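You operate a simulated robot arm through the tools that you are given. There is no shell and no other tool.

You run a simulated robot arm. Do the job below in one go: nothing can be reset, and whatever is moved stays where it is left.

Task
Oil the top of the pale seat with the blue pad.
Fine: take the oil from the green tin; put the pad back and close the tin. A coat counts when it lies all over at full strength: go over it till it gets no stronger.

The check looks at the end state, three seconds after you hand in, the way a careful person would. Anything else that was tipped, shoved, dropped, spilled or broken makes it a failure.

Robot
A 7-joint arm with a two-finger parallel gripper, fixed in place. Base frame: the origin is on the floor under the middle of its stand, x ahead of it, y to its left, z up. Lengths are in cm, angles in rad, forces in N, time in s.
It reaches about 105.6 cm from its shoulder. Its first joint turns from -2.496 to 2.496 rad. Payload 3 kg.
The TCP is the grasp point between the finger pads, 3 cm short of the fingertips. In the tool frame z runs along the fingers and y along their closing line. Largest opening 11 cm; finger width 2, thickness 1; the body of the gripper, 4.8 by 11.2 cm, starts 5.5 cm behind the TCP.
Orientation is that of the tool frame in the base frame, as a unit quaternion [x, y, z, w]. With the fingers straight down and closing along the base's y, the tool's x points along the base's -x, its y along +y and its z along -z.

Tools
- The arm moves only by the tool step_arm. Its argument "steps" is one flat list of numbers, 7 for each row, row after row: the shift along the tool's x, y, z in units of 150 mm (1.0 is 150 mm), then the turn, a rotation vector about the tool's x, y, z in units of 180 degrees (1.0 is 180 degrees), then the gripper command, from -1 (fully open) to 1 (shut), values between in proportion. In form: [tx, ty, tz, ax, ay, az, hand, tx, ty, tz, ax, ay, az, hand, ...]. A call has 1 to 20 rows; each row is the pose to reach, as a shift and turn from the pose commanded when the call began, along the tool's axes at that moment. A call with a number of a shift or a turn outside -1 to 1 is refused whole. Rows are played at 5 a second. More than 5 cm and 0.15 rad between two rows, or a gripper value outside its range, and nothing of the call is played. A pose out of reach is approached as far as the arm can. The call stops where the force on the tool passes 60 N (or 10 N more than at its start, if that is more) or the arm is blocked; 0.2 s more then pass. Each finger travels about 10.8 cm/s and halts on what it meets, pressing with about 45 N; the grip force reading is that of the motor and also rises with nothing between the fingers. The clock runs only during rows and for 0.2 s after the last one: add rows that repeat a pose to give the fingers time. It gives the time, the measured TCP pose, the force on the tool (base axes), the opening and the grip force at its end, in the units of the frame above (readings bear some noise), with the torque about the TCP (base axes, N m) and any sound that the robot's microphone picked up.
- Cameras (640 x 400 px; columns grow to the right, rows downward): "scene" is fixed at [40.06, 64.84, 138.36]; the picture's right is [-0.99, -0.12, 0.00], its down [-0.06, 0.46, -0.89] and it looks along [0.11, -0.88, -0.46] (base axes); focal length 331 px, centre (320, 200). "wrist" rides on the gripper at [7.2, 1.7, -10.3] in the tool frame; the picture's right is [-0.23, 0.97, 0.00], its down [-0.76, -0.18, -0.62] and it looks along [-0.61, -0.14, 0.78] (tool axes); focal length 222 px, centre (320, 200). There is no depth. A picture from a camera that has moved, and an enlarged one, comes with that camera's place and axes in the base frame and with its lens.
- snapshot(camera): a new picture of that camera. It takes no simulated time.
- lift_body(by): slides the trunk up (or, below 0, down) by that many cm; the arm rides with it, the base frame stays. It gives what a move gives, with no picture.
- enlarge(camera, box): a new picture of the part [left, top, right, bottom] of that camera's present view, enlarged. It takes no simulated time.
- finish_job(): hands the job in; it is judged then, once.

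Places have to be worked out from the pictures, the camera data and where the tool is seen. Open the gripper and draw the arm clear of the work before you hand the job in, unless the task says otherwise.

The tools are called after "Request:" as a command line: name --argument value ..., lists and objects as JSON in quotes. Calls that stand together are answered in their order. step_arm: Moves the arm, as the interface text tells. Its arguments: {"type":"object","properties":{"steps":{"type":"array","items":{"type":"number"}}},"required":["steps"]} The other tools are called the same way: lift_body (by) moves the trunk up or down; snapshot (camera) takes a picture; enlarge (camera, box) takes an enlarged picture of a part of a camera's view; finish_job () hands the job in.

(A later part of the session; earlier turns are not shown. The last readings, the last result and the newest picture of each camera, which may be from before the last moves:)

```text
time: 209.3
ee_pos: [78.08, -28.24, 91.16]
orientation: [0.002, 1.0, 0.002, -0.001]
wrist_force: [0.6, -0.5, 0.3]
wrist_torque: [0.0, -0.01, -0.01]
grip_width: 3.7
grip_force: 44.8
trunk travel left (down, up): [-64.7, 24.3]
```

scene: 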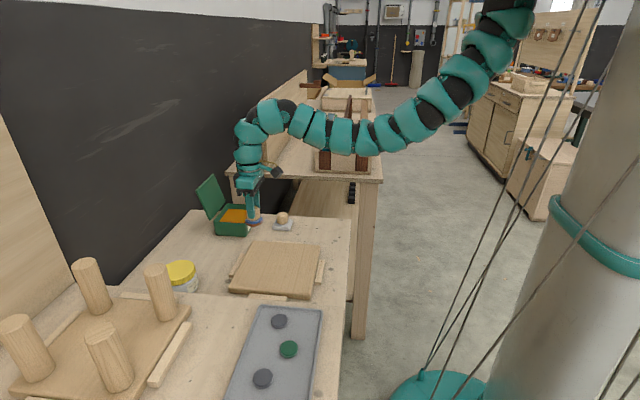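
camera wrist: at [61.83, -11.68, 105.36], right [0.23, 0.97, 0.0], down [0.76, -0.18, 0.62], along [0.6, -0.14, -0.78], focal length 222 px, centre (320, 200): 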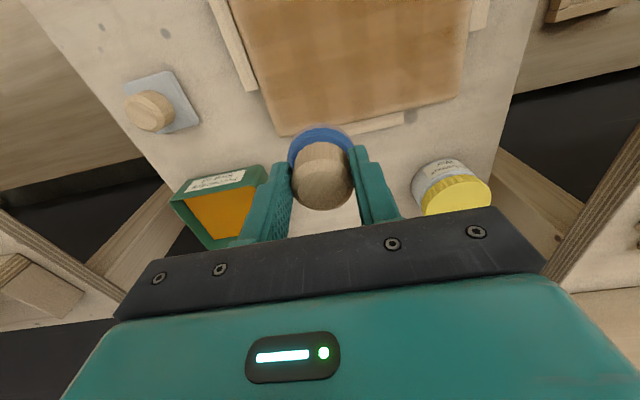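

Request:
step_arm --steps '[0, 0, 0.13, 0, 0, 0, 0.5, 0, 0, 0.26, 0, 0, 0, 0.5, 0, 0, 0.35, 0, 0, 0, 0.5, 0, 0, 0.395, 0, 0, 0, 0.5, 0, 0, 0.413, 0, 0, 0, 0.5, 0, 0, 0.42, 0, 0, 0, 0.5, 0, 0, 0.42, 0, 0, 0, 0.5, 0, 0, 0.42, 0, 0, 0, 0.5, 0, 0, 0.42, 0, 0, 0, 0.5, 0, 0, 0.42, 0, 0, 0, 0.5, 0, 0, 0.42, 0, 0, 0, 0.5, 0, 0, 0.42, 0, 0, 0, 0.5]'

```text
time: 211.9
ee_pos: [78.06, -28.12, 85.12]
orientation: [0.002, 1.0, 0.0, 0.001]
wrist_force: [8.7, -4.8, 30.2]
wrist_torque: [-0.29, -0.6, 0.02]
grip_width: 3.68
grip_force: 44.6
trunk travel left (down, up): [-64.7, 24.3]
```

Loaded with firm contact. Lifting, and back up with the trunk.

Request:
step_arm --steps '[0, 0, -0.05, 0, 0, 0, 0.5, 0, 0, -0.15, 0, 0, 0, 0.5, 0, 0, -0.3, 0, 0, 0, 0.5, 0, 0, -0.48, 0, 0, 0, 0.5, 0, 0, -0.66, 0, 0, 0, 0.5]'

Request:
lift_body --by 16.5

Request:
step_arm --steps '[0.085, 0.133, 0.167, 0, 0, 0, 0.5, 0.17, 0.267, 0.333, 0, 0, 0, 0.5, 0.255, 0.4, 0.5, 0, 0, 0, 0.5, 0.34, 0.533, 0.667, 0, 0, 0, 0.5]'

```text
time: 213.1
ee_pos: [78.03, -28.24, 94.73]
orientation: [0.002, 1.0, 0.002, -0.002]
wrist_force: [0.1, 0.3, -0.9]
wrist_torque: [-0.01, -0.03, 0.02]
grip_width: 3.72
grip_force: 44.9
trunk travel left (down, up): [-64.7, 24.3]
```

```text
time: 214.9
ee_pos: [78.11, -28.19, 111.19]
orientation: [0.002, 1.0, 0.001, -0.002]
wrist_force: [0.5, -0.2, -0.5]
wrist_torque: [0.03, 0.04, 0.01]
grip_width: 3.68
grip_force: 44.8
trunk travel left (down, up): [-81.2, 7.8]
```

```text
time: 215.9
ee_pos: [72.8, -19.98, 101.29]
orientation: [0.002, 1.0, 0.002, -0.003]
wrist_force: [-0.1, 0.9, -1.8]
wrist_torque: [0.02, -0.02, 0.0]
grip_width: 3.7
grip_force: 44.3
trunk travel left (down, up): [-81.2, 7.8]
```

Request:
step_arm --steps '[0.06, 0.05, 0.2, 0, 0, 0, 0.5, 0.12, 0.1, 0.4, 0, 0, 0, 0.5, 0.18, 0.15, 0.6, 0, 0, 0, 0.5, 0.233, 0.2, 0.8, 0, 0, 0, 0.5]'

Request:
step_arm --steps '[0, 0, 0.15, 0, 0, 0, 0.5, 0, 0, 0.27, 0, 0, 0, 0.5, 0, 0, 0.34, 0, 0, 0, 0.5, 0, 0, 0.37, 0, 0, 0, 0.5, 0, 0, 0.375, 0, 0, 0, 0.5]'

```text
time: 216.9
ee_pos: [69.5, -16.98, 89.39]
orientation: [0.001, 1.0, 0.002, -0.001]
wrist_force: [0.1, 0.1, -0.3]
wrist_torque: [0.0, 0.03, -0.01]
grip_width: 3.68
grip_force: 44.7
trunk travel left (down, up): [-81.2, 7.8]
```

```text
time: 218.2
ee_pos: [69.33, -17.03, 83.92]
orientation: [0.002, 1.0, 0.001, 0.001]
wrist_force: [0.9, -0.9, 17.2]
wrist_torque: [-0.16, -0.01, 0.01]
grip_width: 3.69
grip_force: 45.4
trunk travel left (down, up): [-81.2, 7.8]
```

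17 N. Now full-length lines along x, centre-to-centre, at spacing 2.7 cm.

Request:
step_arm --steps '[0.16, 0, 0, 0, 0, 0, 0.5, 0.32, 0, 0, 0, 0, 0, 0.5, 0.48, 0, 0, 0, 0, 0, 0.5, 0.627, 0, 0, 0, 0, 0, 0.5]'

Request:
step_arm --steps '[0.16, 0, 0, 0, 0, 0, 0.5, 0.32, 0, 0, 0, 0, 0, 0.5, 0.48, 0, 0, 0, 0, 0, 0.5, 0.64, 0, 0, 0, 0, 0, 0.5, 0.7, 0, 0, 0, 0, 0, 0.5, 0.7, 0.18, 0, 0, 0, 0, 0.5, 0.54, 0.18, 0, 0, 0, 0, 0.5, 0.38, 0.18, 0, 0, 0, 0, 0.5, 0.22, 0.18, 0, 0, 0, 0, 0.5, 0.06, 0.18, 0, 0, 0, 0, 0.5, -0.1, 0.18, 0, 0, 0, 0, 0.5, -0.26, 0.18, 0, 0, 0, 0, 0.5, -0.42, 0.18, 0, 0, 0, 0, 0.5, -0.58, 0.18, 0, 0, 0, 0, 0.5, -0.65, 0.18, 0, 0, 0, 0, 0.5, -0.65, 0.36, 0, 0, 0, 0, 0.5, -0.49, 0.36, 0, 0, 0, 0, 0.5, -0.33, 0.36, 0, 0, 0, 0, 0.5, -0.17, 0.36, 0, 0, 0, 0, 0.5, 0, 0.36, 0, 0, 0, 0, 0.5]'

Request:
enlarge --camera "scene" --box '[225, 210, 345, 305]'

```text
time: 219.2
ee_pos: [59.84, -17.02, 83.89]
orientation: [0.001, 1.0, 0.002, 0.001]
wrist_force: [5.2, 0.6, 32.0]
wrist_torque: [-0.09, -0.57, 0.03]
grip_width: 3.69
grip_force: 44.9
trunk travel left (down, up): [-81.2, 7.8]
```

```text
time: 223.3
ee_pos: [59.85, -11.75, 83.88]
orientation: [0.004, 1.0, 0.001, -0.002]
wrist_force: [1.6, -0.3, 22.0]
wrist_torque: [-0.05, -0.33, 0.02]
grip_width: 3.7
grip_force: 44.6
trunk travel left (down, up): [-81.2, 7.8]
```

```text
4.21 times, centred on (285, 258) of scene
camera zoom: at [40.06, 64.84, 138.36], right [-0.99, -0.12, 0.0], down [-0.06, 0.46, -0.89], along [0.11, -0.88, -0.46], focal length 1393 px, centre (467, -42)
```

zoom: 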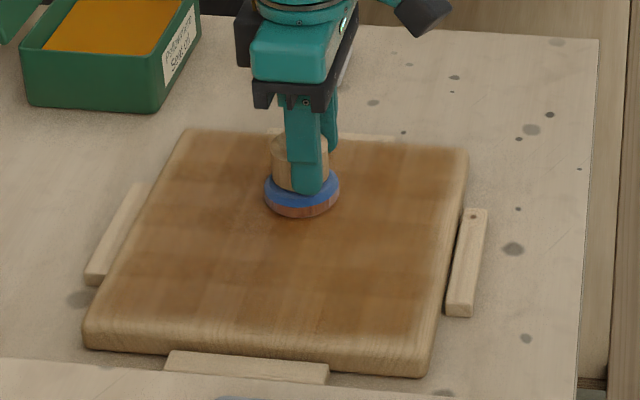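

No visible darkening where I just went over, but I'll complete this pass over the rest.

Request:
step_arm --steps '[0.16, 0, 0, 0, 0, 0, 0.5, 0.32, 0, 0, 0, 0, 0, 0.5, 0.48, 0, 0, 0, 0, 0, 0.5, 0.64, 0, 0, 0, 0, 0, 0.5, 0.7, 0, 0, 0, 0, 0, 0.5, 0.7, 0.18, 0, 0, 0, 0, 0.5, 0.54, 0.18, 0, 0, 0, 0, 0.5, 0.38, 0.18, 0, 0, 0, 0, 0.5, 0.22, 0.18, 0, 0, 0, 0, 0.5, 0.06, 0.18, 0, 0, 0, 0, 0.5, -0.1, 0.18, 0, 0, 0, 0, 0.5, -0.26, 0.18, 0, 0, 0, 0, 0.5, -0.42, 0.18, 0, 0, 0, 0, 0.5, -0.58, 0.18, 0, 0, 0, 0, 0.5, -0.65, 0.18, 0, 0, 0, 0, 0.5, -0.65, 0.36, 0, 0, 0, 0, 0.5, -0.49, 0.36, 0, 0, 0, 0, 0.5, -0.33, 0.36, 0, 0, 0, 0, 0.5, -0.17, 0.36, 0, 0, 0, 0, 0.5, 0, 0.36, 0, 0, 0, 0, 0.5]'

Request:
step_arm --steps '[0.16, 0, 0, 0, 0, 0, 0.5, 0.32, 0, 0, 0, 0, 0, 0.5, 0.48, 0, 0, 0, 0, 0, 0.5, 0.64, 0, 0, 0, 0, 0, 0.5, 0.7, 0, 0, 0, 0, 0, 0.5, 0.7, 0.18, 0, 0, 0, 0, 0.5, 0.54, 0.18, 0, 0, 0, 0, 0.5, 0.38, 0.18, 0, 0, 0, 0, 0.5, 0.22, 0.18, 0, 0, 0, 0, 0.5, 0.06, 0.18, 0, 0, 0, 0, 0.5, -0.1, 0.18, 0, 0, 0, 0, 0.5, -0.26, 0.18, 0, 0, 0, 0, 0.5, -0.42, 0.18, 0, 0, 0, 0, 0.5, -0.58, 0.18, 0, 0, 0, 0, 0.5, -0.65, 0.18, 0, 0, 0, 0, 0.5, -0.65, 0.36, 0, 0, 0, 0, 0.5, -0.49, 0.36, 0, 0, 0, 0, 0.5, -0.33, 0.36, 0, 0, 0, 0, 0.5, -0.17, 0.36, 0, 0, 0, 0, 0.5, 0, 0.36, 0, 0, 0, 0, 0.5]'

Request:
enlarge --camera "scene" --box '[225, 210, 345, 305]'

```text
time: 227.6
ee_pos: [59.97, -6.25, 83.87]
orientation: [0.002, 1.0, 0.002, -0.001]
wrist_force: [4.4, 0.9, 24.7]
wrist_torque: [-0.04, -0.43, 0.0]
grip_width: 3.68
grip_force: 44.8
trunk travel left (down, up): [-81.2, 7.8]
```

```text
time: 231.8
ee_pos: [59.95, -0.98, 83.92]
orientation: [0.003, 1.0, 0.001, -0.001]
wrist_force: [0.9, -1.9, 18.0]
wrist_torque: [-0.12, -0.21, -0.01]
grip_width: 3.7
grip_force: 44.8
trunk travel left (down, up): [-81.2, 7.8]
```

```text
4.21 times, centred on (285, 258) of scene
camera zoom: at [40.06, 64.84, 138.36], right [-0.99, -0.12, 0.0], down [-0.06, 0.46, -0.89], along [0.11, -0.88, -0.46], focal length 1393 px, centre (467, -42)
```

zoom: 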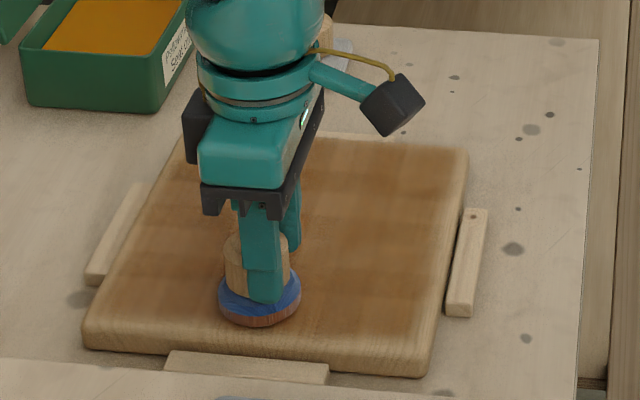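

Request:
step_arm --steps '[0.16, 0, 0, 0, 0, 0, 0.5, 0.32, 0, 0, 0, 0, 0, 0.5, 0.48, 0, 0, 0, 0, 0, 0.5, 0.64, 0, 0, 0, 0, 0, 0.5, 0.7, 0, 0, 0, 0, 0, 0.5, 0.7, 0.2, 0, 0, 0, 0, 0.5, 0.54, 0.22, 0, 0, 0, 0, 0.5, 0.38, 0.22, 0, 0, 0, 0, 0.5, 0.22, 0.22, 0, 0, 0, 0, 0.5, 0.06, 0.22, 0, 0, 0, 0, 0.5, -0.1, 0.22, 0, 0, 0, 0, 0.5, -0.26, 0.22, 0, 0, 0, 0, 0.5, -0.42, 0.22, 0, 0, 0, 0, 0.5, -0.58, 0.22, 0, 0, 0, 0, 0.5, -0.65, 0.22, 0, 0, 0, 0, 0.5, -0.65, 0.1, 0, 0, 0, 0, 0.5, -0.65, -0.06, 0, 0, 0, 0, 0.5, -0.65, -0.22, 0, 0, 0, 0, 0.5, -0.65, -0.38, 0, 0, 0, 0, 0.5, -0.65, -0.54, 0, 0, 0, 0, 0.5]'

Request:
step_arm --steps '[0, -0.16, 0, 0, 0, 0, 0.5, 0, -0.32, 0, 0, 0, 0, 0.5, 0, -0.48, 0, 0, 0, 0, 0.5, 0, -0.55, 0, 0, 0, 0, 0.5, 0, -0.5, -0.1, 0, 0, 0, 0.5, 0, -0.5, -0.35, 0, 0, 0, 0.5, 0, -0.5, -0.6, 0, 0, 0, 0.5]'

Request:
enlarge --camera "scene" --box '[225, 228, 345, 305]'

Request:
enlarge --camera "scene" --box '[250, 245, 300, 280]'

Request:
enlarge --camera "scene" --box '[225, 260, 285, 300]'

```text
time: 235.9
ee_pos: [69.72, -9.0, 83.92]
orientation: [0.001, 1.0, 0.002, -0.001]
wrist_force: [-1.1, 6.1, 23.7]
wrist_torque: [0.11, -0.04, 0.05]
grip_width: 3.67
grip_force: 45.2
trunk travel left (down, up): [-81.2, 7.8]
```

```text
time: 237.6
ee_pos: [69.82, -16.55, 92.64]
orientation: [0.002, 1.0, 0.001, -0.001]
wrist_force: [-0.4, 0.1, -0.6]
wrist_torque: [0.0, 0.04, 0.01]
grip_width: 3.68
grip_force: 45.4
trunk travel left (down, up): [-81.2, 7.8]
```

```text
5.19 times, centred on (285, 266) of scene
camera zoom: at [40.06, 64.84, 138.36], right [-0.99, -0.12, 0.0], down [-0.06, 0.46, -0.89], along [0.11, -0.88, -0.46], focal length 1719 px, centre (502, -146)
```

zoom: 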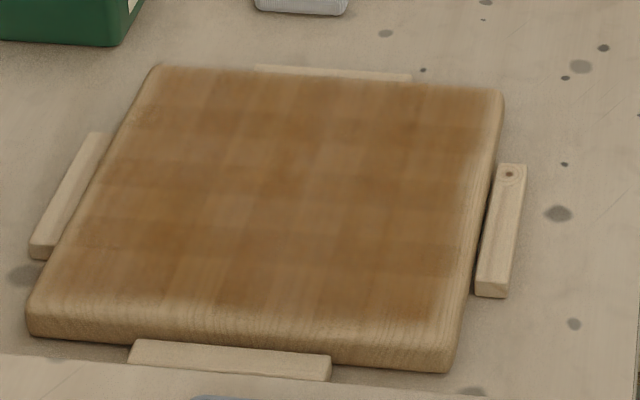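

```text
11.43 times, centred on (275, 262) of scene
camera zoom: at [40.06, 64.84, 138.36], right [-0.99, -0.12, 0.0], down [-0.06, 0.46, -0.89], along [0.11, -0.88, -0.46], focal length 3781 px, centre (834, -514)
```

zoom: 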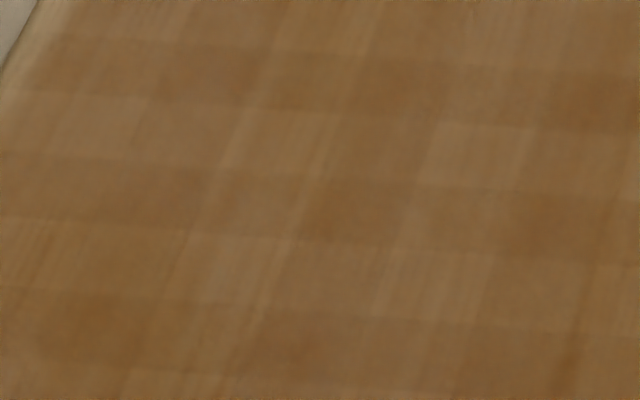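

```text
10.00 times, centred on (255, 280) of scene
camera zoom: at [40.06, 64.84, 138.36], right [-0.99, -0.12, 0.0], down [-0.06, 0.46, -0.89], along [0.11, -0.88, -0.46], focal length 3308 px, centre (970, -600)
```

zoom: 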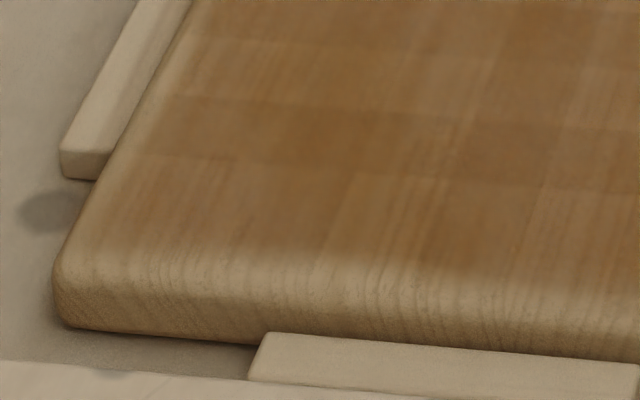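

The before/after close-ups are identical: the coat is no longer getting stronger anywhere. Now I'll take the pad back toward its home spot at about (50.9, -32).

Request:
step_arm --steps '[0.163, -0.125, 0, 0, 0, 0, 0.5, 0.327, -0.25, 0, 0, 0, 0, 0.5, 0.49, -0.375, 0, 0, 0, 0, 0.5, 0.653, -0.5, 0, 0, 0, 0, 0.5]'

Request:
step_arm --steps '[0.16, -0.137, 0.04, 0, 0, 0, 0.5, 0.32, -0.273, 0.08, 0, 0, 0, 0.5, 0.48, -0.41, 0.13, 0, 0, 0, 0.5, 0.63, -0.547, 0.173, 0, 0, 0, 0.5]'

Request:
enlarge --camera "scene" --box '[265, 175, 345, 245]'

Request:
snapshot --camera "wrist"

```text
time: 238.6
ee_pos: [59.9, -23.98, 92.71]
orientation: [0.002, 1.0, 0.002, -0.003]
wrist_force: [0.0, 0.0, -1.0]
wrist_torque: [-0.01, -0.01, 0.02]
grip_width: 3.71
grip_force: 45.0
trunk travel left (down, up): [-81.2, 7.8]
```

```text
time: 239.6
ee_pos: [50.3, -32.19, 90.04]
orientation: [0.002, 1.0, 0.002, -0.002]
wrist_force: [0.3, -0.4, -0.2]
wrist_torque: [0.01, -0.01, 0.01]
grip_width: 3.68
grip_force: 45.0
trunk travel left (down, up): [-81.2, 7.8]
```

```text
5.71 times, centred on (305, 210) of scene
camera zoom: at [40.06, 64.84, 138.36], right [-0.99, -0.12, 0.0], down [-0.06, 0.46, -0.89], along [0.11, -0.88, -0.46], focal length 1890 px, centre (406, 143)
```

zoom: 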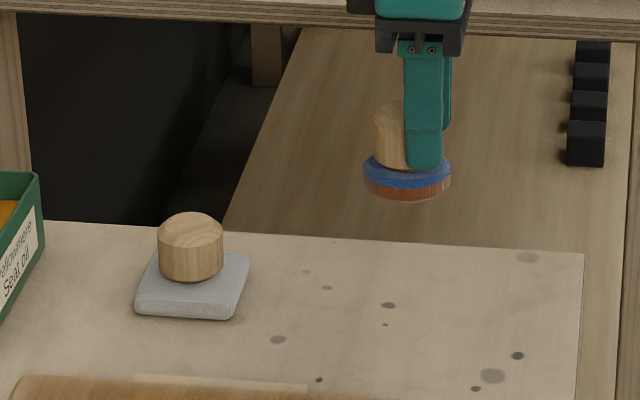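

```text
taken
camera wrist: at [43.19, -30.47, 100.42], right [0.23, 0.97, 0.0], down [0.76, -0.18, 0.62], along [0.6, -0.14, -0.78], focal length 222 px, centre (320, 200)
```

wrist: 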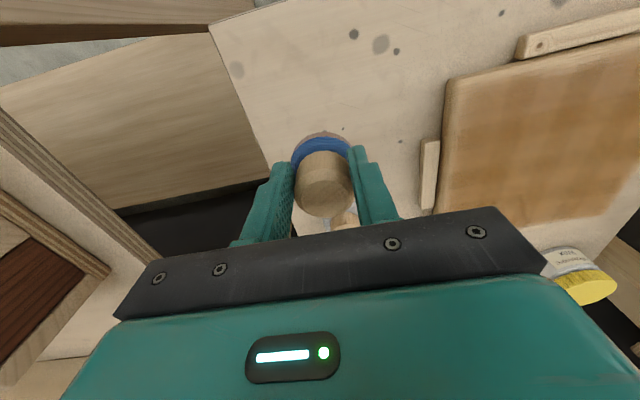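

The pad has crept about 1.3 cm along the fingers in x but is still firmly held. To put its centre back at its old spot I need TCP x about 49.6. Shifting and lowering to just above the bench.

Request:
step_arm --steps '[0.02, 0, 0.1, 0, 0, 0, 0.5, 0.047, 0, 0.22, 0, 0, 0, 0.5, 0.047, 0, 0.34, 0, 0, 0, 0.5, 0.047, 0, 0.44, 0, 0, 0, 0.5, 0.047, 0, 0.516, 0, 0, 0, 0.5]'

Request:
enlarge --camera "scene" --box '[265, 195, 345, 245]'

```text
time: 240.8
ee_pos: [49.65, -32.24, 82.37]
orientation: [0.002, 1.0, 0.003, -0.001]
wrist_force: [0.0, -1.0, -1.5]
wrist_torque: [-0.02, -0.01, 0.01]
grip_width: 3.68
grip_force: 44.9
trunk travel left (down, up): [-81.2, 7.8]
```

```text
8.00 times, centred on (305, 220) of scene
camera zoom: at [40.06, 64.84, 138.36], right [-0.99, -0.12, 0.0], down [-0.06, 0.46, -0.89], along [0.11, -0.88, -0.46], focal length 2647 px, centre (440, 40)
```

zoom: 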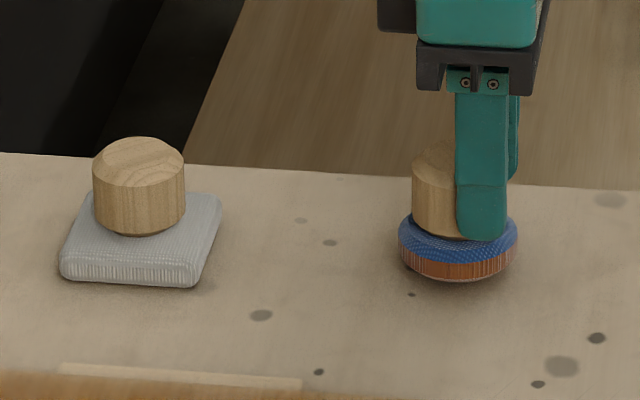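

The pad lines up exactly with its original place in the image (x span 398–518). Lowering the last 0.8 cm gently.

Request:
step_arm --steps '[0, 0, 0.015, 0, 0, 0, 0.5, 0, 0, 0.03, 0, 0, 0, 0.5, 0, 0, 0.042, 0, 0, 0, 0.5, 0, 0, 0.05, 0, 0, 0, 0.5]'

```text
time: 241.8
ee_pos: [49.79, -32.2, 81.64]
orientation: [0.002, 1.0, 0.002, -0.002]
wrist_force: [-0.1, -0.2, -0.8]
wrist_torque: [0.01, -0.03, -0.03]
grip_width: 3.7
grip_force: 44.9
trunk travel left (down, up): [-81.2, 7.8]
```

Request:
step_arm --steps '[0, 0, 0.007, 0, 0, 0, 0.5, 0, 0, 0.014, 0, 0, 0, 0.5, 0, 0, 0.014, 0, 0, 0, 0.5]'

Request:
enlarge --camera "scene" --box '[265, 195, 345, 245]'

```text
time: 242.6
ee_pos: [49.72, -32.05, 81.46]
orientation: [0.002, 1.0, 0.001, 0.0]
wrist_force: [-0.4, 0.2, 13.0]
wrist_torque: [-0.14, -0.12, 0.01]
grip_width: 3.69
grip_force: 44.8
trunk travel left (down, up): [-81.2, 7.8]
```

```text
8.00 times, centred on (305, 220) of scene
camera zoom: at [40.06, 64.84, 138.36], right [-0.99, -0.12, 0.0], down [-0.06, 0.46, -0.89], along [0.11, -0.88, -0.46], focal length 2647 px, centre (440, 40)
```

zoom: 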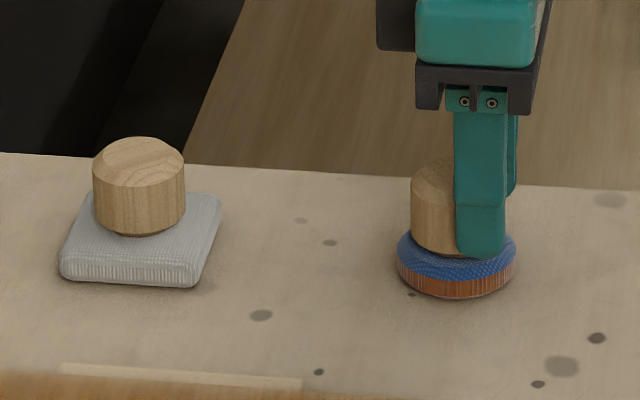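

Seated with 13 N, and matching the original spot. I'll relieve the pressure a touch and open the fingers.

Request:
step_arm --steps '[0, 0, -0.008, 0, 0, 0, 0.5, 0, 0, -0.008, 0, 0, 0, 0.3, 0, 0, -0.008, 0, 0, 0, 0.1, 0, 0, -0.008, 0, 0, 0, 0.0, 0, 0, -0.008, 0, 0, 0, 0.0]'

Request:
enlarge --camera "wrist" --box '[220, 80, 420, 220]'

```text
time: 243.8
ee_pos: [49.87, -32.09, 81.42]
orientation: [0.002, 1.0, 0.002, -0.002]
wrist_force: [0.3, -0.2, 0.5]
wrist_torque: [0.03, -0.01, 0.01]
grip_width: 5.53
grip_force: 0.1
trunk travel left (down, up): [-81.2, 7.8]
```

```text
2.86 times, centred on (320, 150) of wrist
camera zoom: at [42.52, -30.39, 91.92], right [0.23, 0.97, 0.0], down [0.76, -0.18, 0.62], along [0.6, -0.14, -0.78], focal length 635 px, centre (320, 343)
```

zoom: 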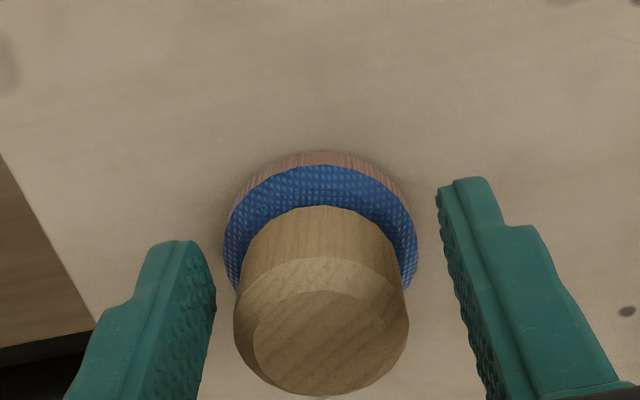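

The fingers are clear on both sides. Lifting straight up and away.

Request:
step_arm --steps '[0, 0, -0.1, 0, 0, 0, 0, 0, 0, -0.3, 0, 0, 0, 0, 0, 0, -0.5, 0, 0, 0, 0, 0, 0, -0.7, 0, 0, 0, -0.1]'

Request:
enlarge --camera "scene" --box '[265, 195, 345, 245]'

Request:
snapshot --camera "scene"

```text
time: 244.8
ee_pos: [49.78, -32.15, 92.06]
orientation: [0.001, 1.0, 0.002, -0.002]
wrist_force: [0.8, -0.8, 0.5]
wrist_torque: [0.0, 0.02, 0.03]
grip_width: 6.03
grip_force: 0.0
trunk travel left (down, up): [-81.2, 7.8]
```

```text
8.00 times, centred on (305, 220) of scene
camera zoom: at [40.06, 64.84, 138.36], right [-0.99, -0.12, 0.0], down [-0.06, 0.46, -0.89], along [0.11, -0.88, -0.46], focal length 2647 px, centre (440, 40)
```

zoom: 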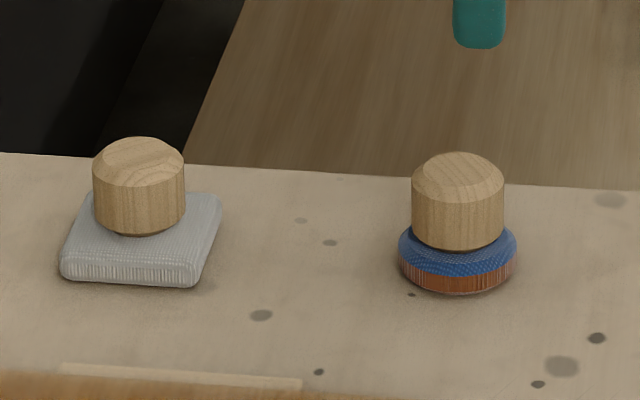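

```text
taken
```

scene: 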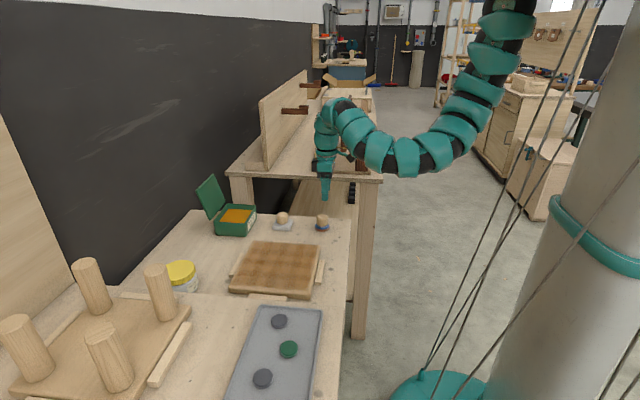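

The pad is back in its place. Now to close the tin: I'll bring the closed fingers behind the open lid, off to one side of the knob, and push it over. First, travel high toward the tin.

Request:
step_arm --steps '[-0.16, 0.056, -0.147, 0, 0, 0, 0.5, -0.325, 0.112, -0.293, 0, 0, 0, 0.9, -0.488, 0.168, -0.44, 0, 0, 0, 0.9, -0.65, 0.224, -0.587, 0, 0, 0, 0.9, -0.813, 0.28, -0.733, 0, 0, 0, 0.9]'

Request:
step_arm --steps '[-0.16, 0.027, -0.16, 0, 0, 0, 0.9, -0.32, 0.053, -0.32, 0, 0, 0, 0.9, -0.48, 0.08, -0.48, 0, 0, 0, 0.9, -0.64, 0.107, -0.64, 0, 0, 0, 0.9, -0.8, 0.133, -0.8, 0, 0, 0, 0.9]'

Request:
enlarge --camera "scene" --box '[190, 110, 290, 240]'

```text
time: 245.9
ee_pos: [58.76, -29.17, 99.86]
orientation: [0.002, 1.0, 0.0, 0.0]
wrist_force: [-0.3, -0.2, 0.1]
wrist_torque: [0.0, -0.02, -0.03]
grip_width: 0.53
grip_force: 0.0
out of reach, approached as far as the arm can: row 4, 5
trunk travel left (down, up): [-81.2, 7.8]
```

```text
time: 247.3
ee_pos: [69.02, -22.0, 105.78]
orientation: [0.027, 0.992, 0.121, -0.022]
wrist_force: [0.0, 0.0, 0.1]
wrist_torque: [-0.03, 0.01, -0.02]
grip_width: 0.57
grip_force: 0.1
out of reach, approached as far as the arm can: row 1, 2, 3, 4
trunk travel left (down, up): [-81.2, 7.8]
stopped in row 5: the arm was blocked; the commanded pose is now the measured one
```

```text
3.08 times, centred on (240, 175) of scene
camera zoom: at [40.06, 64.84, 138.36], right [-0.99, -0.12, 0.0], down [-0.06, 0.46, -0.89], along [0.11, -0.88, -0.46], focal length 1018 px, centre (566, 277)
```

zoom: 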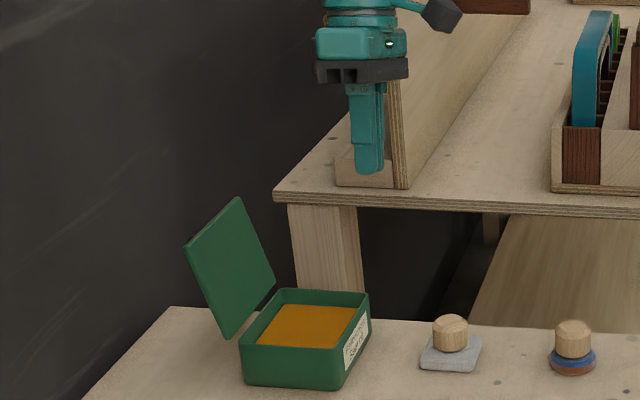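

The arm ran into its inner reach limit and reported being blocked. Let me look at the whole scene before moving on.

Request:
snapshot --camera "scene"

Request:
snapshot --camera "wrist"

Request:
enlarge --camera "scene" --box '[220, 40, 400, 190]'

```text
taken
```

scene: 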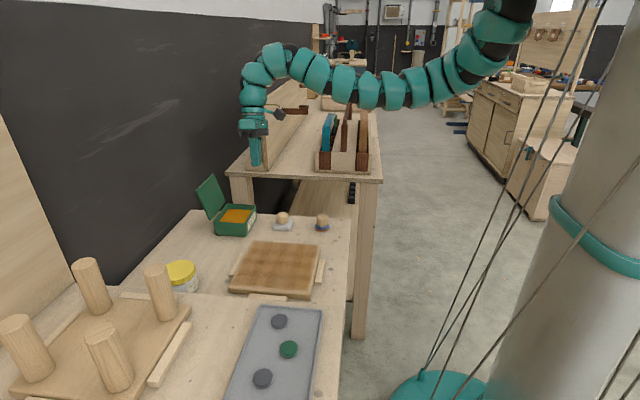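

```text
taken
camera wrist: at [62.26, -22.44, 116.55], right [0.28, 0.93, 0.22], down [0.77, -0.36, 0.53], along [0.57, 0.02, -0.82], focal length 222 px, centre (320, 200)
```

wrist: 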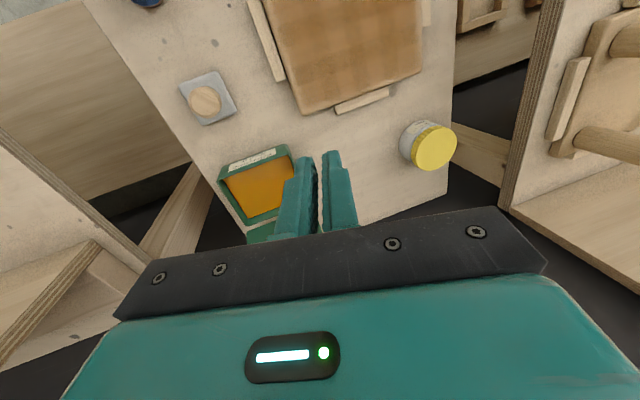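

```text
2.67 times, centred on (310, 115) of scene
camera zoom: at [40.06, 64.84, 138.36], right [-0.99, -0.12, 0.0], down [-0.06, 0.46, -0.89], along [0.11, -0.88, -0.46], focal length 882 px, centre (347, 427)
```

zoom: 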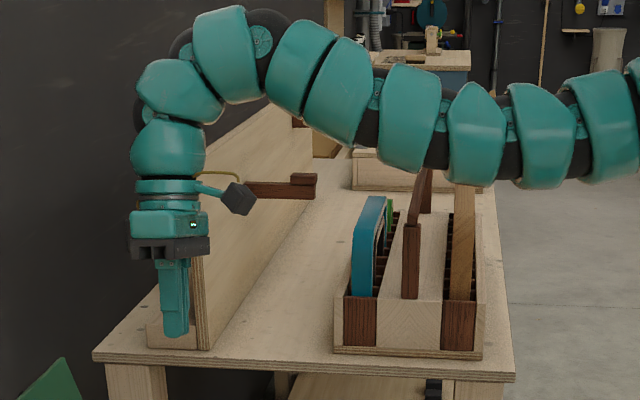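

Nothing was disturbed; the wrist just twisted near its limit. I'll move outward and level the tool again.

Request:
step_arm --steps '[-0.16, -0.075, -0.04, 0.02, -0.004, -0.004, 0.9, -0.32, -0.15, -0.08, 0.045, -0.008, -0.01, 0.9, -0.476, -0.223, -0.114, 0.0774, -0.014, -0.0172, 0.9, -0.476, -0.223, -0.114, 0.0774, -0.014, -0.0172, 0.9]'

```text
time: 248.3
ee_pos: [76.03, -26.07, 106.19]
orientation: [0.0, 1.0, 0.0, 0.001]
wrist_force: [0.0, 0.5, 0.4]
wrist_torque: [0.0, -0.04, -0.04]
grip_width: 0.56
grip_force: 0.1
trunk travel left (down, up): [-81.2, 7.8]
```

Leveled. The lid sits at about 102°. I'll lower the trunk, then swing over and behind the lid with the tool tilting outward.

Request:
lift_body --by -15

Request:
step_arm --steps '[0, 0, -0.2, 0, 0, 0, 0.9, 0, 0, -0.4, 0, 0, 0, 0.9, 0, 0, -0.6, 0, 0, 0, 0.9]'

```text
time: 250.1
ee_pos: [76.05, -26.01, 91.21]
orientation: [0.0, 1.0, 0.0, 0.001]
wrist_force: [-0.4, -0.1, 0.7]
wrist_torque: [0.0, 0.01, 0.02]
grip_width: 0.55
grip_force: 0.2
trunk travel left (down, up): [-66.2, 22.8]
```

```text
time: 250.9
ee_pos: [75.95, -25.97, 100.16]
orientation: [-0.001, 1.0, 0.0, 0.001]
wrist_force: [0.4, 0.1, 0.9]
wrist_torque: [0.01, 0.02, -0.01]
grip_width: 0.55
grip_force: 0.0
trunk travel left (down, up): [-66.2, 22.8]
```

Request:
step_arm --steps '[-0.18, 0, -0.047, 0, -0.039, 0, 0.9, -0.36, 0, -0.093, 0, -0.078, 0, 0.9, -0.533, 0, -0.133, 0, -0.111, 0, 0.9, -0.647, 0, -0.133, 0, -0.147, 0, 0.9, -0.76, 0, -0.133, 0, -0.183, 0, 0.9, -0.867, 0, -0.133, 0, -0.217, 0, 0.9]'

Request:
enlarge --camera "scene" --box '[180, 120, 280, 240]'

Request:
snapshot --camera "wrist"

```text
time: 252.3
ee_pos: [88.91, -25.87, 102.14]
orientation: [0.001, 0.942, -0.001, 0.335]
wrist_force: [0.6, 0.5, -0.9]
wrist_torque: [-0.01, -0.01, 0.0]
grip_width: 0.55
grip_force: 0.0
trunk travel left (down, up): [-66.2, 22.8]
```

```text
3.33 times, centred on (230, 180) of scene
camera zoom: at [40.06, 64.84, 138.36], right [-0.99, -0.12, 0.0], down [-0.06, 0.46, -0.89], along [0.11, -0.88, -0.46], focal length 1103 px, centre (620, 267)
```

zoom: 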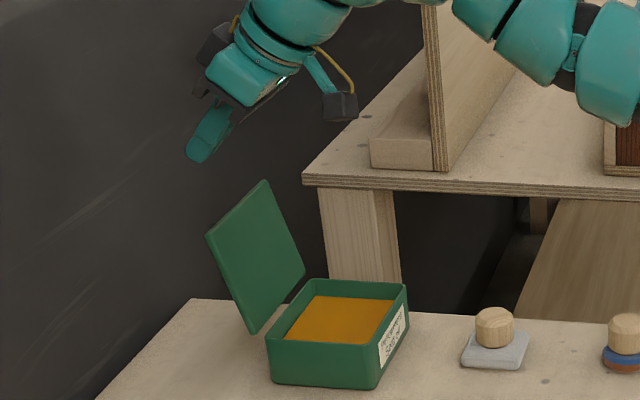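

```text
taken
camera wrist: at [76.86, -24.25, 105.68], right [0.18, 0.97, 0.14], down [0.2, -0.18, 0.96], along [0.96, -0.14, -0.22], focal length 222 px, centre (320, 200)
```

wrist: 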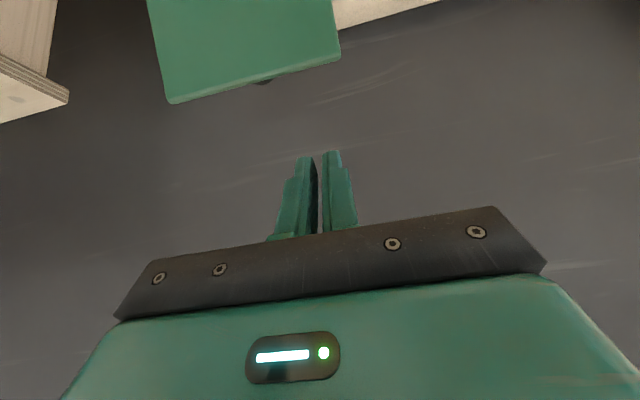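

The fingers are above and beyond the lid's top edge. I'll move outward and down behind it, slightly further from the corner (y about -26.5).

Request:
step_arm --steps '[-0.08, -0.02, 0.065, 0, -0.016, 0, 0.9, -0.16, -0.04, 0.13, 0, -0.033, 0, 0.9, -0.0973, -0.04, 0.208, 0, -0.033, 0, 0.9, -0.03, -0.04, 0.291, 0, -0.033, 0, 0.9]'

Request:
enlarge --camera "scene" --box '[180, 120, 280, 240]'

Request:
snapshot --camera "wrist"

```text
time: 253.3
ee_pos: [92.1, -26.63, 98.96]
orientation: [0.001, 0.924, -0.001, 0.382]
wrist_force: [-0.1, 0.2, -0.3]
wrist_torque: [0.02, 0.04, 0.01]
grip_width: 0.55
grip_force: 0.0
trunk travel left (down, up): [-66.2, 22.8]
```

```text
3.33 times, centred on (230, 180) of scene
camera zoom: at [40.06, 64.84, 138.36], right [-0.99, -0.12, 0.0], down [-0.06, 0.46, -0.89], along [0.11, -0.88, -0.46], focal length 1103 px, centre (620, 267)
```

zoom: 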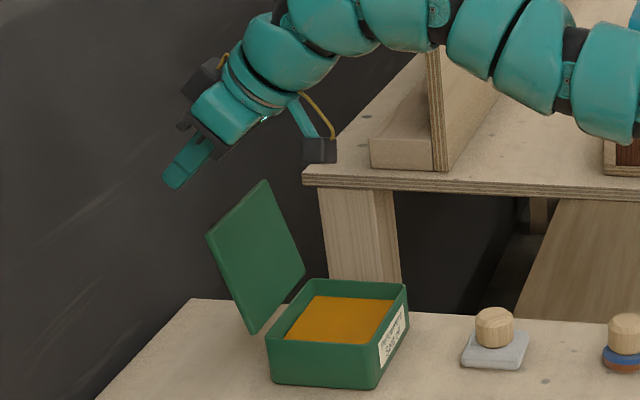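

```text
taken
camera wrist: at [79.59, -24.88, 101.25], right [0.16, 0.97, 0.16], down [0.1, -0.18, 0.98], along [0.98, -0.14, -0.12], focal length 222 px, centre (320, 200)
```

wrist: 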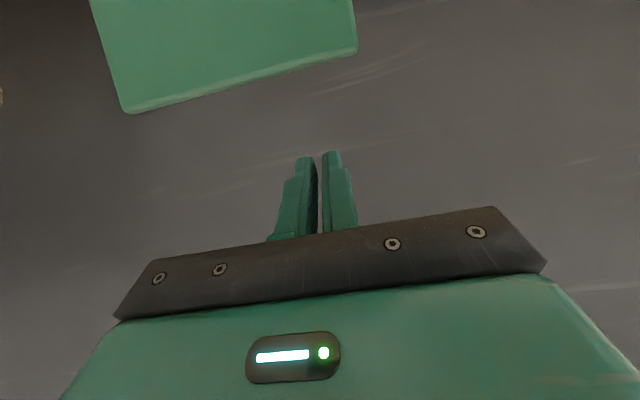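

Clear behind the lid. Lowering so the fingers face its upper outer side.

Request:
step_arm --steps '[0.06, 0, 0.06, 0, 0, 0, 0.9, 0.12, 0, 0.12, 0, 0, 0, 0.9, 0.179, 0, 0.179, 0, 0, 0, 0.9]'

Request:
enlarge --camera "scene" --box '[180, 120, 280, 240]'

Request:
snapshot --camera "wrist"

```text
time: 254.1
ee_pos: [92.14, -26.64, 95.38]
orientation: [0.0, 0.924, 0.0, 0.383]
wrist_force: [0.0, 0.3, 1.3]
wrist_torque: [0.0, -0.03, 0.0]
grip_width: 0.54
grip_force: 0.0
trunk travel left (down, up): [-66.2, 22.8]
```

```text
3.33 times, centred on (230, 180) of scene
camera zoom: at [40.06, 64.84, 138.36], right [-0.99, -0.12, 0.0], down [-0.06, 0.46, -0.89], along [0.11, -0.88, -0.46], focal length 1103 px, centre (620, 267)
```

zoom: 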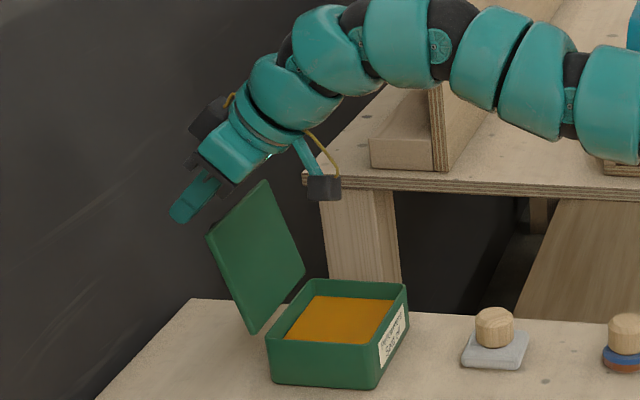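

```text
taken
camera wrist: at [79.64, -24.92, 97.55], right [0.16, 0.97, 0.16], down [0.1, -0.18, 0.98], along [0.98, -0.14, -0.12], focal length 222 px, centre (320, 200)
```

wrist: 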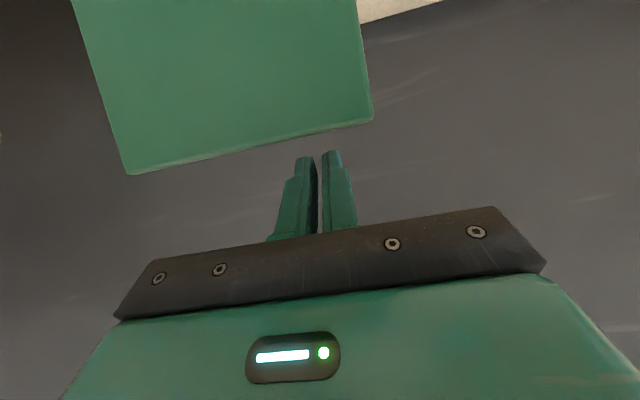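

In position behind the lid. Pulling toward -x slowly until it bears on the lid's top edge.

Request:
step_arm --steps '[0.035, 0, -0.035, 0, 0, 0, 0.9, 0.07, 0, -0.07, 0, 0, 0, 0.9, 0.105, 0, -0.105, 0, 0, 0, 0.9, 0.14, 0, -0.14, 0, 0, 0, 0.9, 0.17, 0, -0.17, 0, 0, 0, 0.9]'

Request:
enlarge --camera "scene" --box '[180, 120, 280, 240]'

```text
time: 255.3
ee_pos: [88.58, -26.68, 95.28]
orientation: [0.0, 0.924, 0.0, 0.383]
wrist_force: [0.8, 0.6, 3.7]
wrist_torque: [0.03, -0.18, 0.01]
grip_width: 0.54
grip_force: 0.1
trunk travel left (down, up): [-66.2, 22.8]
```

```text
3.33 times, centred on (230, 180) of scene
camera zoom: at [40.06, 64.84, 138.36], right [-0.99, -0.12, 0.0], down [-0.06, 0.46, -0.89], along [0.11, -0.88, -0.46], focal length 1103 px, centre (620, 267)
```

zoom: 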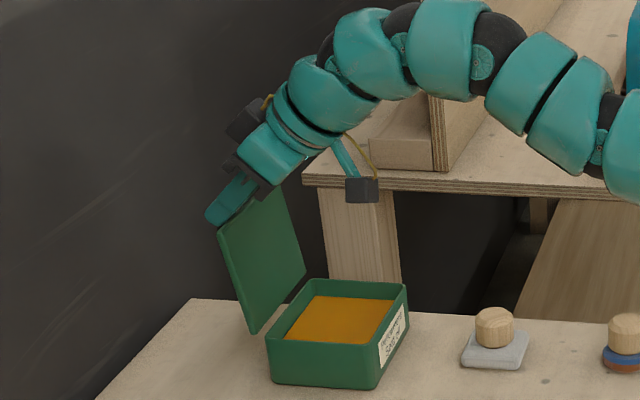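

The lid is moving (about 97° now). Continuing slowly through vertical.

Request:
step_arm --steps '[0.02, 0, -0.02, 0, 0, 0, 0.9, 0.04, 0, -0.04, 0, 0, 0, 0.9, 0.06, 0, -0.06, 0, 0, 0, 0.9, 0.08, 0, -0.08, 0, 0, 0, 0.9]'

Request:
enlarge --camera "scene" --box '[180, 120, 280, 240]'

```text
time: 256.3
ee_pos: [86.83, -26.62, 95.29]
orientation: [0.0, 0.924, 0.001, 0.382]
wrist_force: [-0.3, -0.5, 1.4]
wrist_torque: [-0.02, 0.01, 0.02]
grip_width: 0.55
grip_force: 0.1
trunk travel left (down, up): [-66.2, 22.8]
```

```text
3.33 times, centred on (230, 180) of scene
camera zoom: at [40.06, 64.84, 138.36], right [-0.99, -0.12, 0.0], down [-0.06, 0.46, -0.89], along [0.11, -0.88, -0.46], focal length 1103 px, centre (620, 267)
```

zoom: 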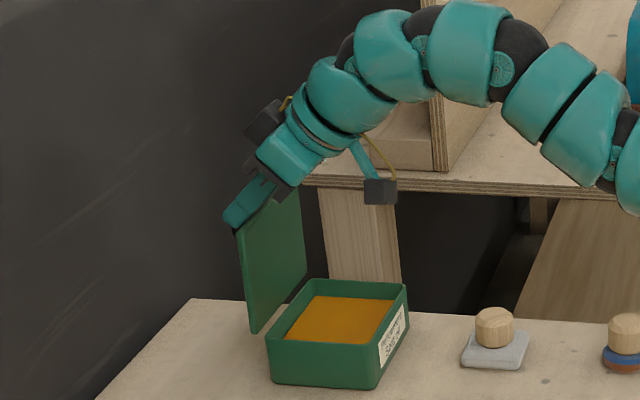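

The lid is almost exactly upright. A little further and it will swing shut; nothing of the hand is in its way (all more than 16 cm from the hinge).

Request:
step_arm --steps '[0.014, 0, -0.014, 0, 0, 0, 0.9, 0.028, 0, -0.028, 0, 0, 0, 0.9, 0.042, 0, -0.042, 0, 0, 0, 0.9, 0.042, 0, -0.042, 0, 0, 0, 0.9]'

Request:
enlarge --camera "scene" --box '[180, 120, 280, 240]'

```text
time: 257.3
ee_pos: [85.93, -26.54, 95.38]
orientation: [0.0, 0.923, 0.001, 0.384]
wrist_force: [-0.6, 0.6, 0.3]
wrist_torque: [0.01, -0.04, 0.01]
grip_width: 0.55
grip_force: 0.0
trunk travel left (down, up): [-66.2, 22.8]
```

```text
3.33 times, centred on (230, 180) of scene
camera zoom: at [40.06, 64.84, 138.36], right [-0.99, -0.12, 0.0], down [-0.06, 0.46, -0.89], along [0.11, -0.88, -0.46], focal length 1103 px, centre (620, 267)
```

zoom: 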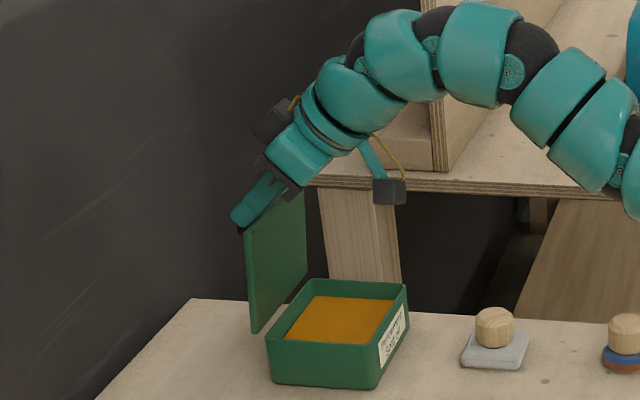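

Still balanced (the knob's weight holds it). Pushing a bit more.

Request:
step_arm --steps '[0.02, 0, -0.02, 0, 0, 0, 0.9, 0.04, 0, -0.04, 0, 0, 0, 0.9, 0.06, 0, -0.06, 0, 0, 0, 0.9, 0.06, 0, -0.06, 0, 0, 0, 0.9, 0.06, 0, -0.06, 0, 0, 0, 0.9]'

Request:
enlarge --camera "scene" --box '[180, 120, 280, 240]'

```text
time: 258.5
ee_pos: [84.58, -26.67, 95.38]
orientation: [0.0, 0.923, 0.0, 0.384]
wrist_force: [0.1, 0.3, -0.4]
wrist_torque: [-0.02, -0.02, 0.02]
grip_width: 0.54
grip_force: 0.1
trunk travel left (down, up): [-66.2, 22.8]
```

```text
3.33 times, centred on (230, 180) of scene
camera zoom: at [40.06, 64.84, 138.36], right [-0.99, -0.12, 0.0], down [-0.06, 0.46, -0.89], along [0.11, -0.88, -0.46], focal length 1103 px, centre (620, 267)
```

zoom: 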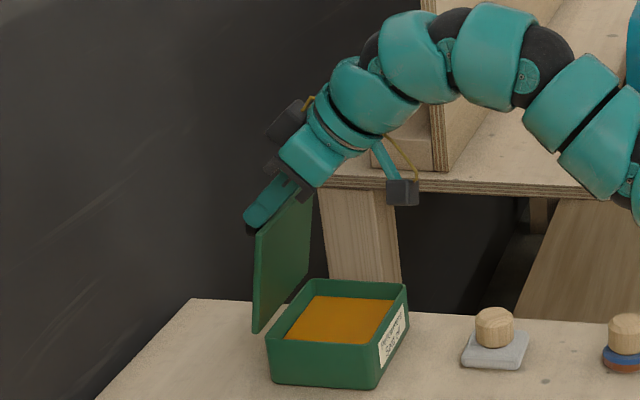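

Request:
step_arm --steps '[0.025, 0, -0.025, 0, 0, 0, 0.9, 0.05, 0, -0.05, 0, 0, 0, 0.9, 0.075, 0, -0.075, 0, 0, 0, 0.9, 0.1, 0, -0.1, 0, 0, 0, 0.9, 0.1, 0, -0.1, 0, 0, 0, 0.9]'

Request:
enlarge --camera "scene" --box '[180, 120, 280, 240]'

```text
time: 259.7
ee_pos: [82.55, -26.64, 95.52]
orientation: [-0.001, 0.924, 0.0, 0.383]
wrist_force: [0.1, -0.9, 0.6]
wrist_torque: [0.0, 0.03, 0.01]
grip_width: 0.54
grip_force: 0.1
trunk travel left (down, up): [-66.2, 22.8]
```

```text
3.33 times, centred on (230, 180) of scene
camera zoom: at [40.06, 64.84, 138.36], right [-0.99, -0.12, 0.0], down [-0.06, 0.46, -0.89], along [0.11, -0.88, -0.46], focal length 1103 px, centre (620, 267)
```

zoom: 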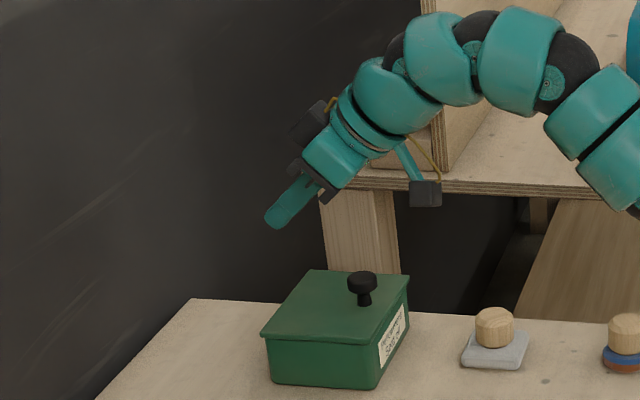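

The lid has swung shut and the tin stayed put. Checking that it is fully closed, and then I'll withdraw upward with the gripper open.

Request:
enlarge --camera "scene" --box '[200, 190, 280, 245]'

Request:
step_arm --steps '[-0.1, 0, -0.1, 0, 0, 0, 0.5, -0.2, 0, -0.2, 0, 0.03, 0, 0, -0.3, 0, -0.3, 0, 0.06, 0, -0.5, -0.4, 0, -0.4, 0, 0.09, 0, -1, -0.4, 0, -0.4, 0, 0.09, 0, -1]'

```text
7.27 times, centred on (240, 218) of scene
camera zoom: at [40.06, 64.84, 138.36], right [-0.99, -0.12, 0.0], down [-0.06, 0.46, -0.89], along [0.11, -0.88, -0.46], focal length 2406 px, centre (902, 73)
```

zoom: 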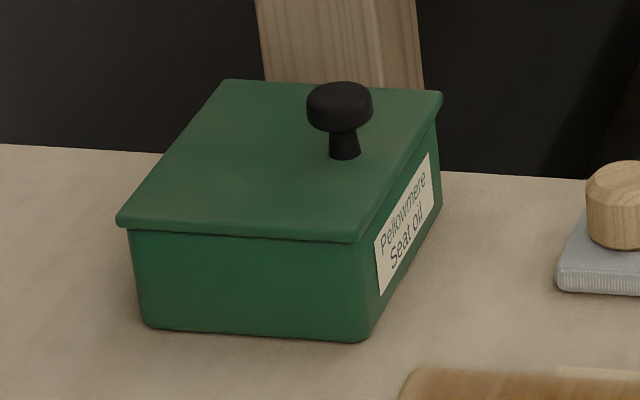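

```text
time: 260.9
ee_pos: [82.5, -26.68, 103.82]
orientation: [0.0, 0.969, 0.001, 0.249]
wrist_force: [-0.6, -0.7, -0.2]
wrist_torque: [0.01, 0.0, -0.03]
grip_width: 10.98
grip_force: 0.1
trunk travel left (down, up): [-66.2, 22.8]
```

The tin is closed, in exactly its original place. I'll level the tool and move round to view the finished seat from another angle before handing in.

Request:
step_arm --steps '[0.04, -0.02, -0.02, 0, 0.04, 0, -1, 0.08, -0.04, -0.045, 0, 0.08, 0, -1, 0.12, -0.065, -0.065, 0, 0.12, 0, -1, 0.158, -0.087, -0.087, 0, 0.16, 0, -1]'

Request:
lift_body --by 22.5

```text
time: 261.9
ee_pos: [79.84, -28.01, 103.93]
orientation: [0.001, 1.0, -0.001, 0.002]
wrist_force: [-0.8, 0.0, -2.3]
wrist_torque: [-0.03, -0.05, -0.02]
grip_width: 10.99
grip_force: 0.1
trunk travel left (down, up): [-66.2, 22.8]
```

```text
time: 264.3
ee_pos: [79.81, -27.9, 126.31]
orientation: [0.0, 1.0, 0.0, 0.0]
wrist_force: [0.0, 0.1, -0.5]
wrist_torque: [0.01, -0.01, -0.02]
grip_width: 10.99
grip_force: 0.0
trunk travel left (down, up): [-88.7, 0.3]
```

Request:
step_arm --steps '[0.065, 0.017, 0.245, 0, 0, 0, -1, 0.13, 0.034, 0.49, 0, 0, 0, -1, 0.195, 0.05, 0.735, 0, 0, 0, -1, 0.26, 0.067, 0.973, 0, 0, 0, -1]'

Request:
step_arm --steps '[0.15, 0.03, 0.2, 0, 0, 0, -1, 0.3, 0.06, 0.4, 0, 0, 0, -1, 0.45, 0.09, 0.6, 0, 0, 0, -1, 0.6, 0.13, 0.8, 0, 0, 0, -1]'

Request:
snapshot --camera "wrist"

```text
time: 265.3
ee_pos: [75.74, -26.78, 111.61]
orientation: [0.0, 1.0, 0.0, -0.001]
wrist_force: [-0.2, -0.2, -0.1]
wrist_torque: [0.0, -0.01, 0.03]
grip_width: 10.99
grip_force: 0.1
trunk travel left (down, up): [-88.7, 0.3]
```

```text
time: 266.3
ee_pos: [66.99, -24.79, 99.75]
orientation: [0.0, 1.0, 0.0, 0.0]
wrist_force: [0.4, 0.4, 0.5]
wrist_torque: [-0.03, 0.03, 0.0]
grip_width: 11.0
grip_force: 0.1
trunk travel left (down, up): [-88.7, 0.3]
```

```text
taken
camera wrist: at [59.59, -23.2, 110.12], right [0.23, 0.97, 0.0], down [0.76, -0.18, 0.62], along [0.61, -0.14, -0.78], focal length 222 px, centre (320, 200)
```

wrist: 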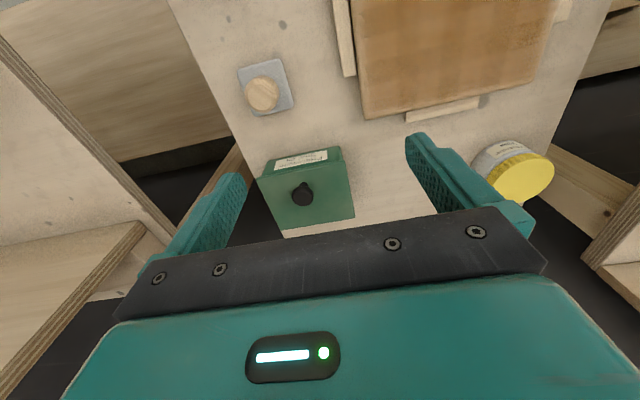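

Request:
step_arm --steps '[0.15, 0.05, 0.125, 0, 0, 0, -1, 0.3, 0.1, 0.25, 0, 0, 0, -1, 0.45, 0.15, 0.375, 0, 0, 0, -1, 0.6, 0.2, 0.5, 0, 0, 0, -1]'

Request:
step_arm --steps '[0.1, 0.2, -0.05, 0, 0, 0, -1, 0.2, 0.4, -0.1, 0, 0, 0, -1, 0.3, 0.6, -0.15, 0, 0, 0, -1, 0.4, 0.8, -0.2, 0, 0, 0, -1]'

Request:
snapshot --camera "wrist"

```text
time: 267.3
ee_pos: [57.96, -21.92, 92.32]
orientation: [-0.001, 1.0, 0.0, 0.001]
wrist_force: [0.4, -0.3, -0.8]
wrist_torque: [-0.03, -0.02, -0.04]
grip_width: 11.01
grip_force: 0.2
trunk travel left (down, up): [-88.7, 0.3]
```

```text
time: 268.3
ee_pos: [51.92, -9.73, 95.3]
orientation: [0.001, 1.0, 0.0, 0.001]
wrist_force: [0.2, -0.7, -0.6]
wrist_torque: [0.03, 0.0, 0.0]
grip_width: 10.98
grip_force: 0.0
trunk travel left (down, up): [-88.7, 0.3]
```

```text
taken
camera wrist: at [44.65, -8.04, 105.58], right [0.23, 0.97, 0.0], down [0.76, -0.18, 0.62], along [0.61, -0.14, -0.78], focal length 222 px, centre (320, 200)
```

wrist: 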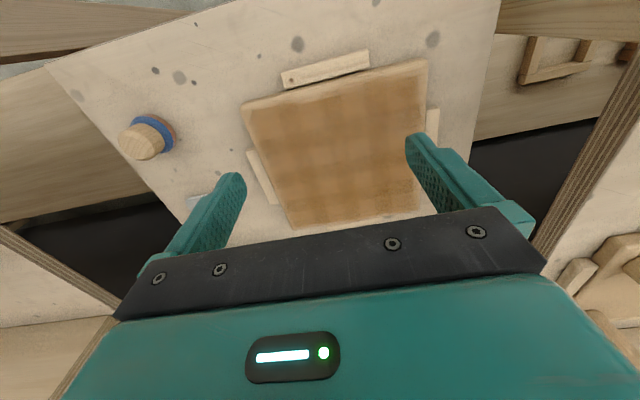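

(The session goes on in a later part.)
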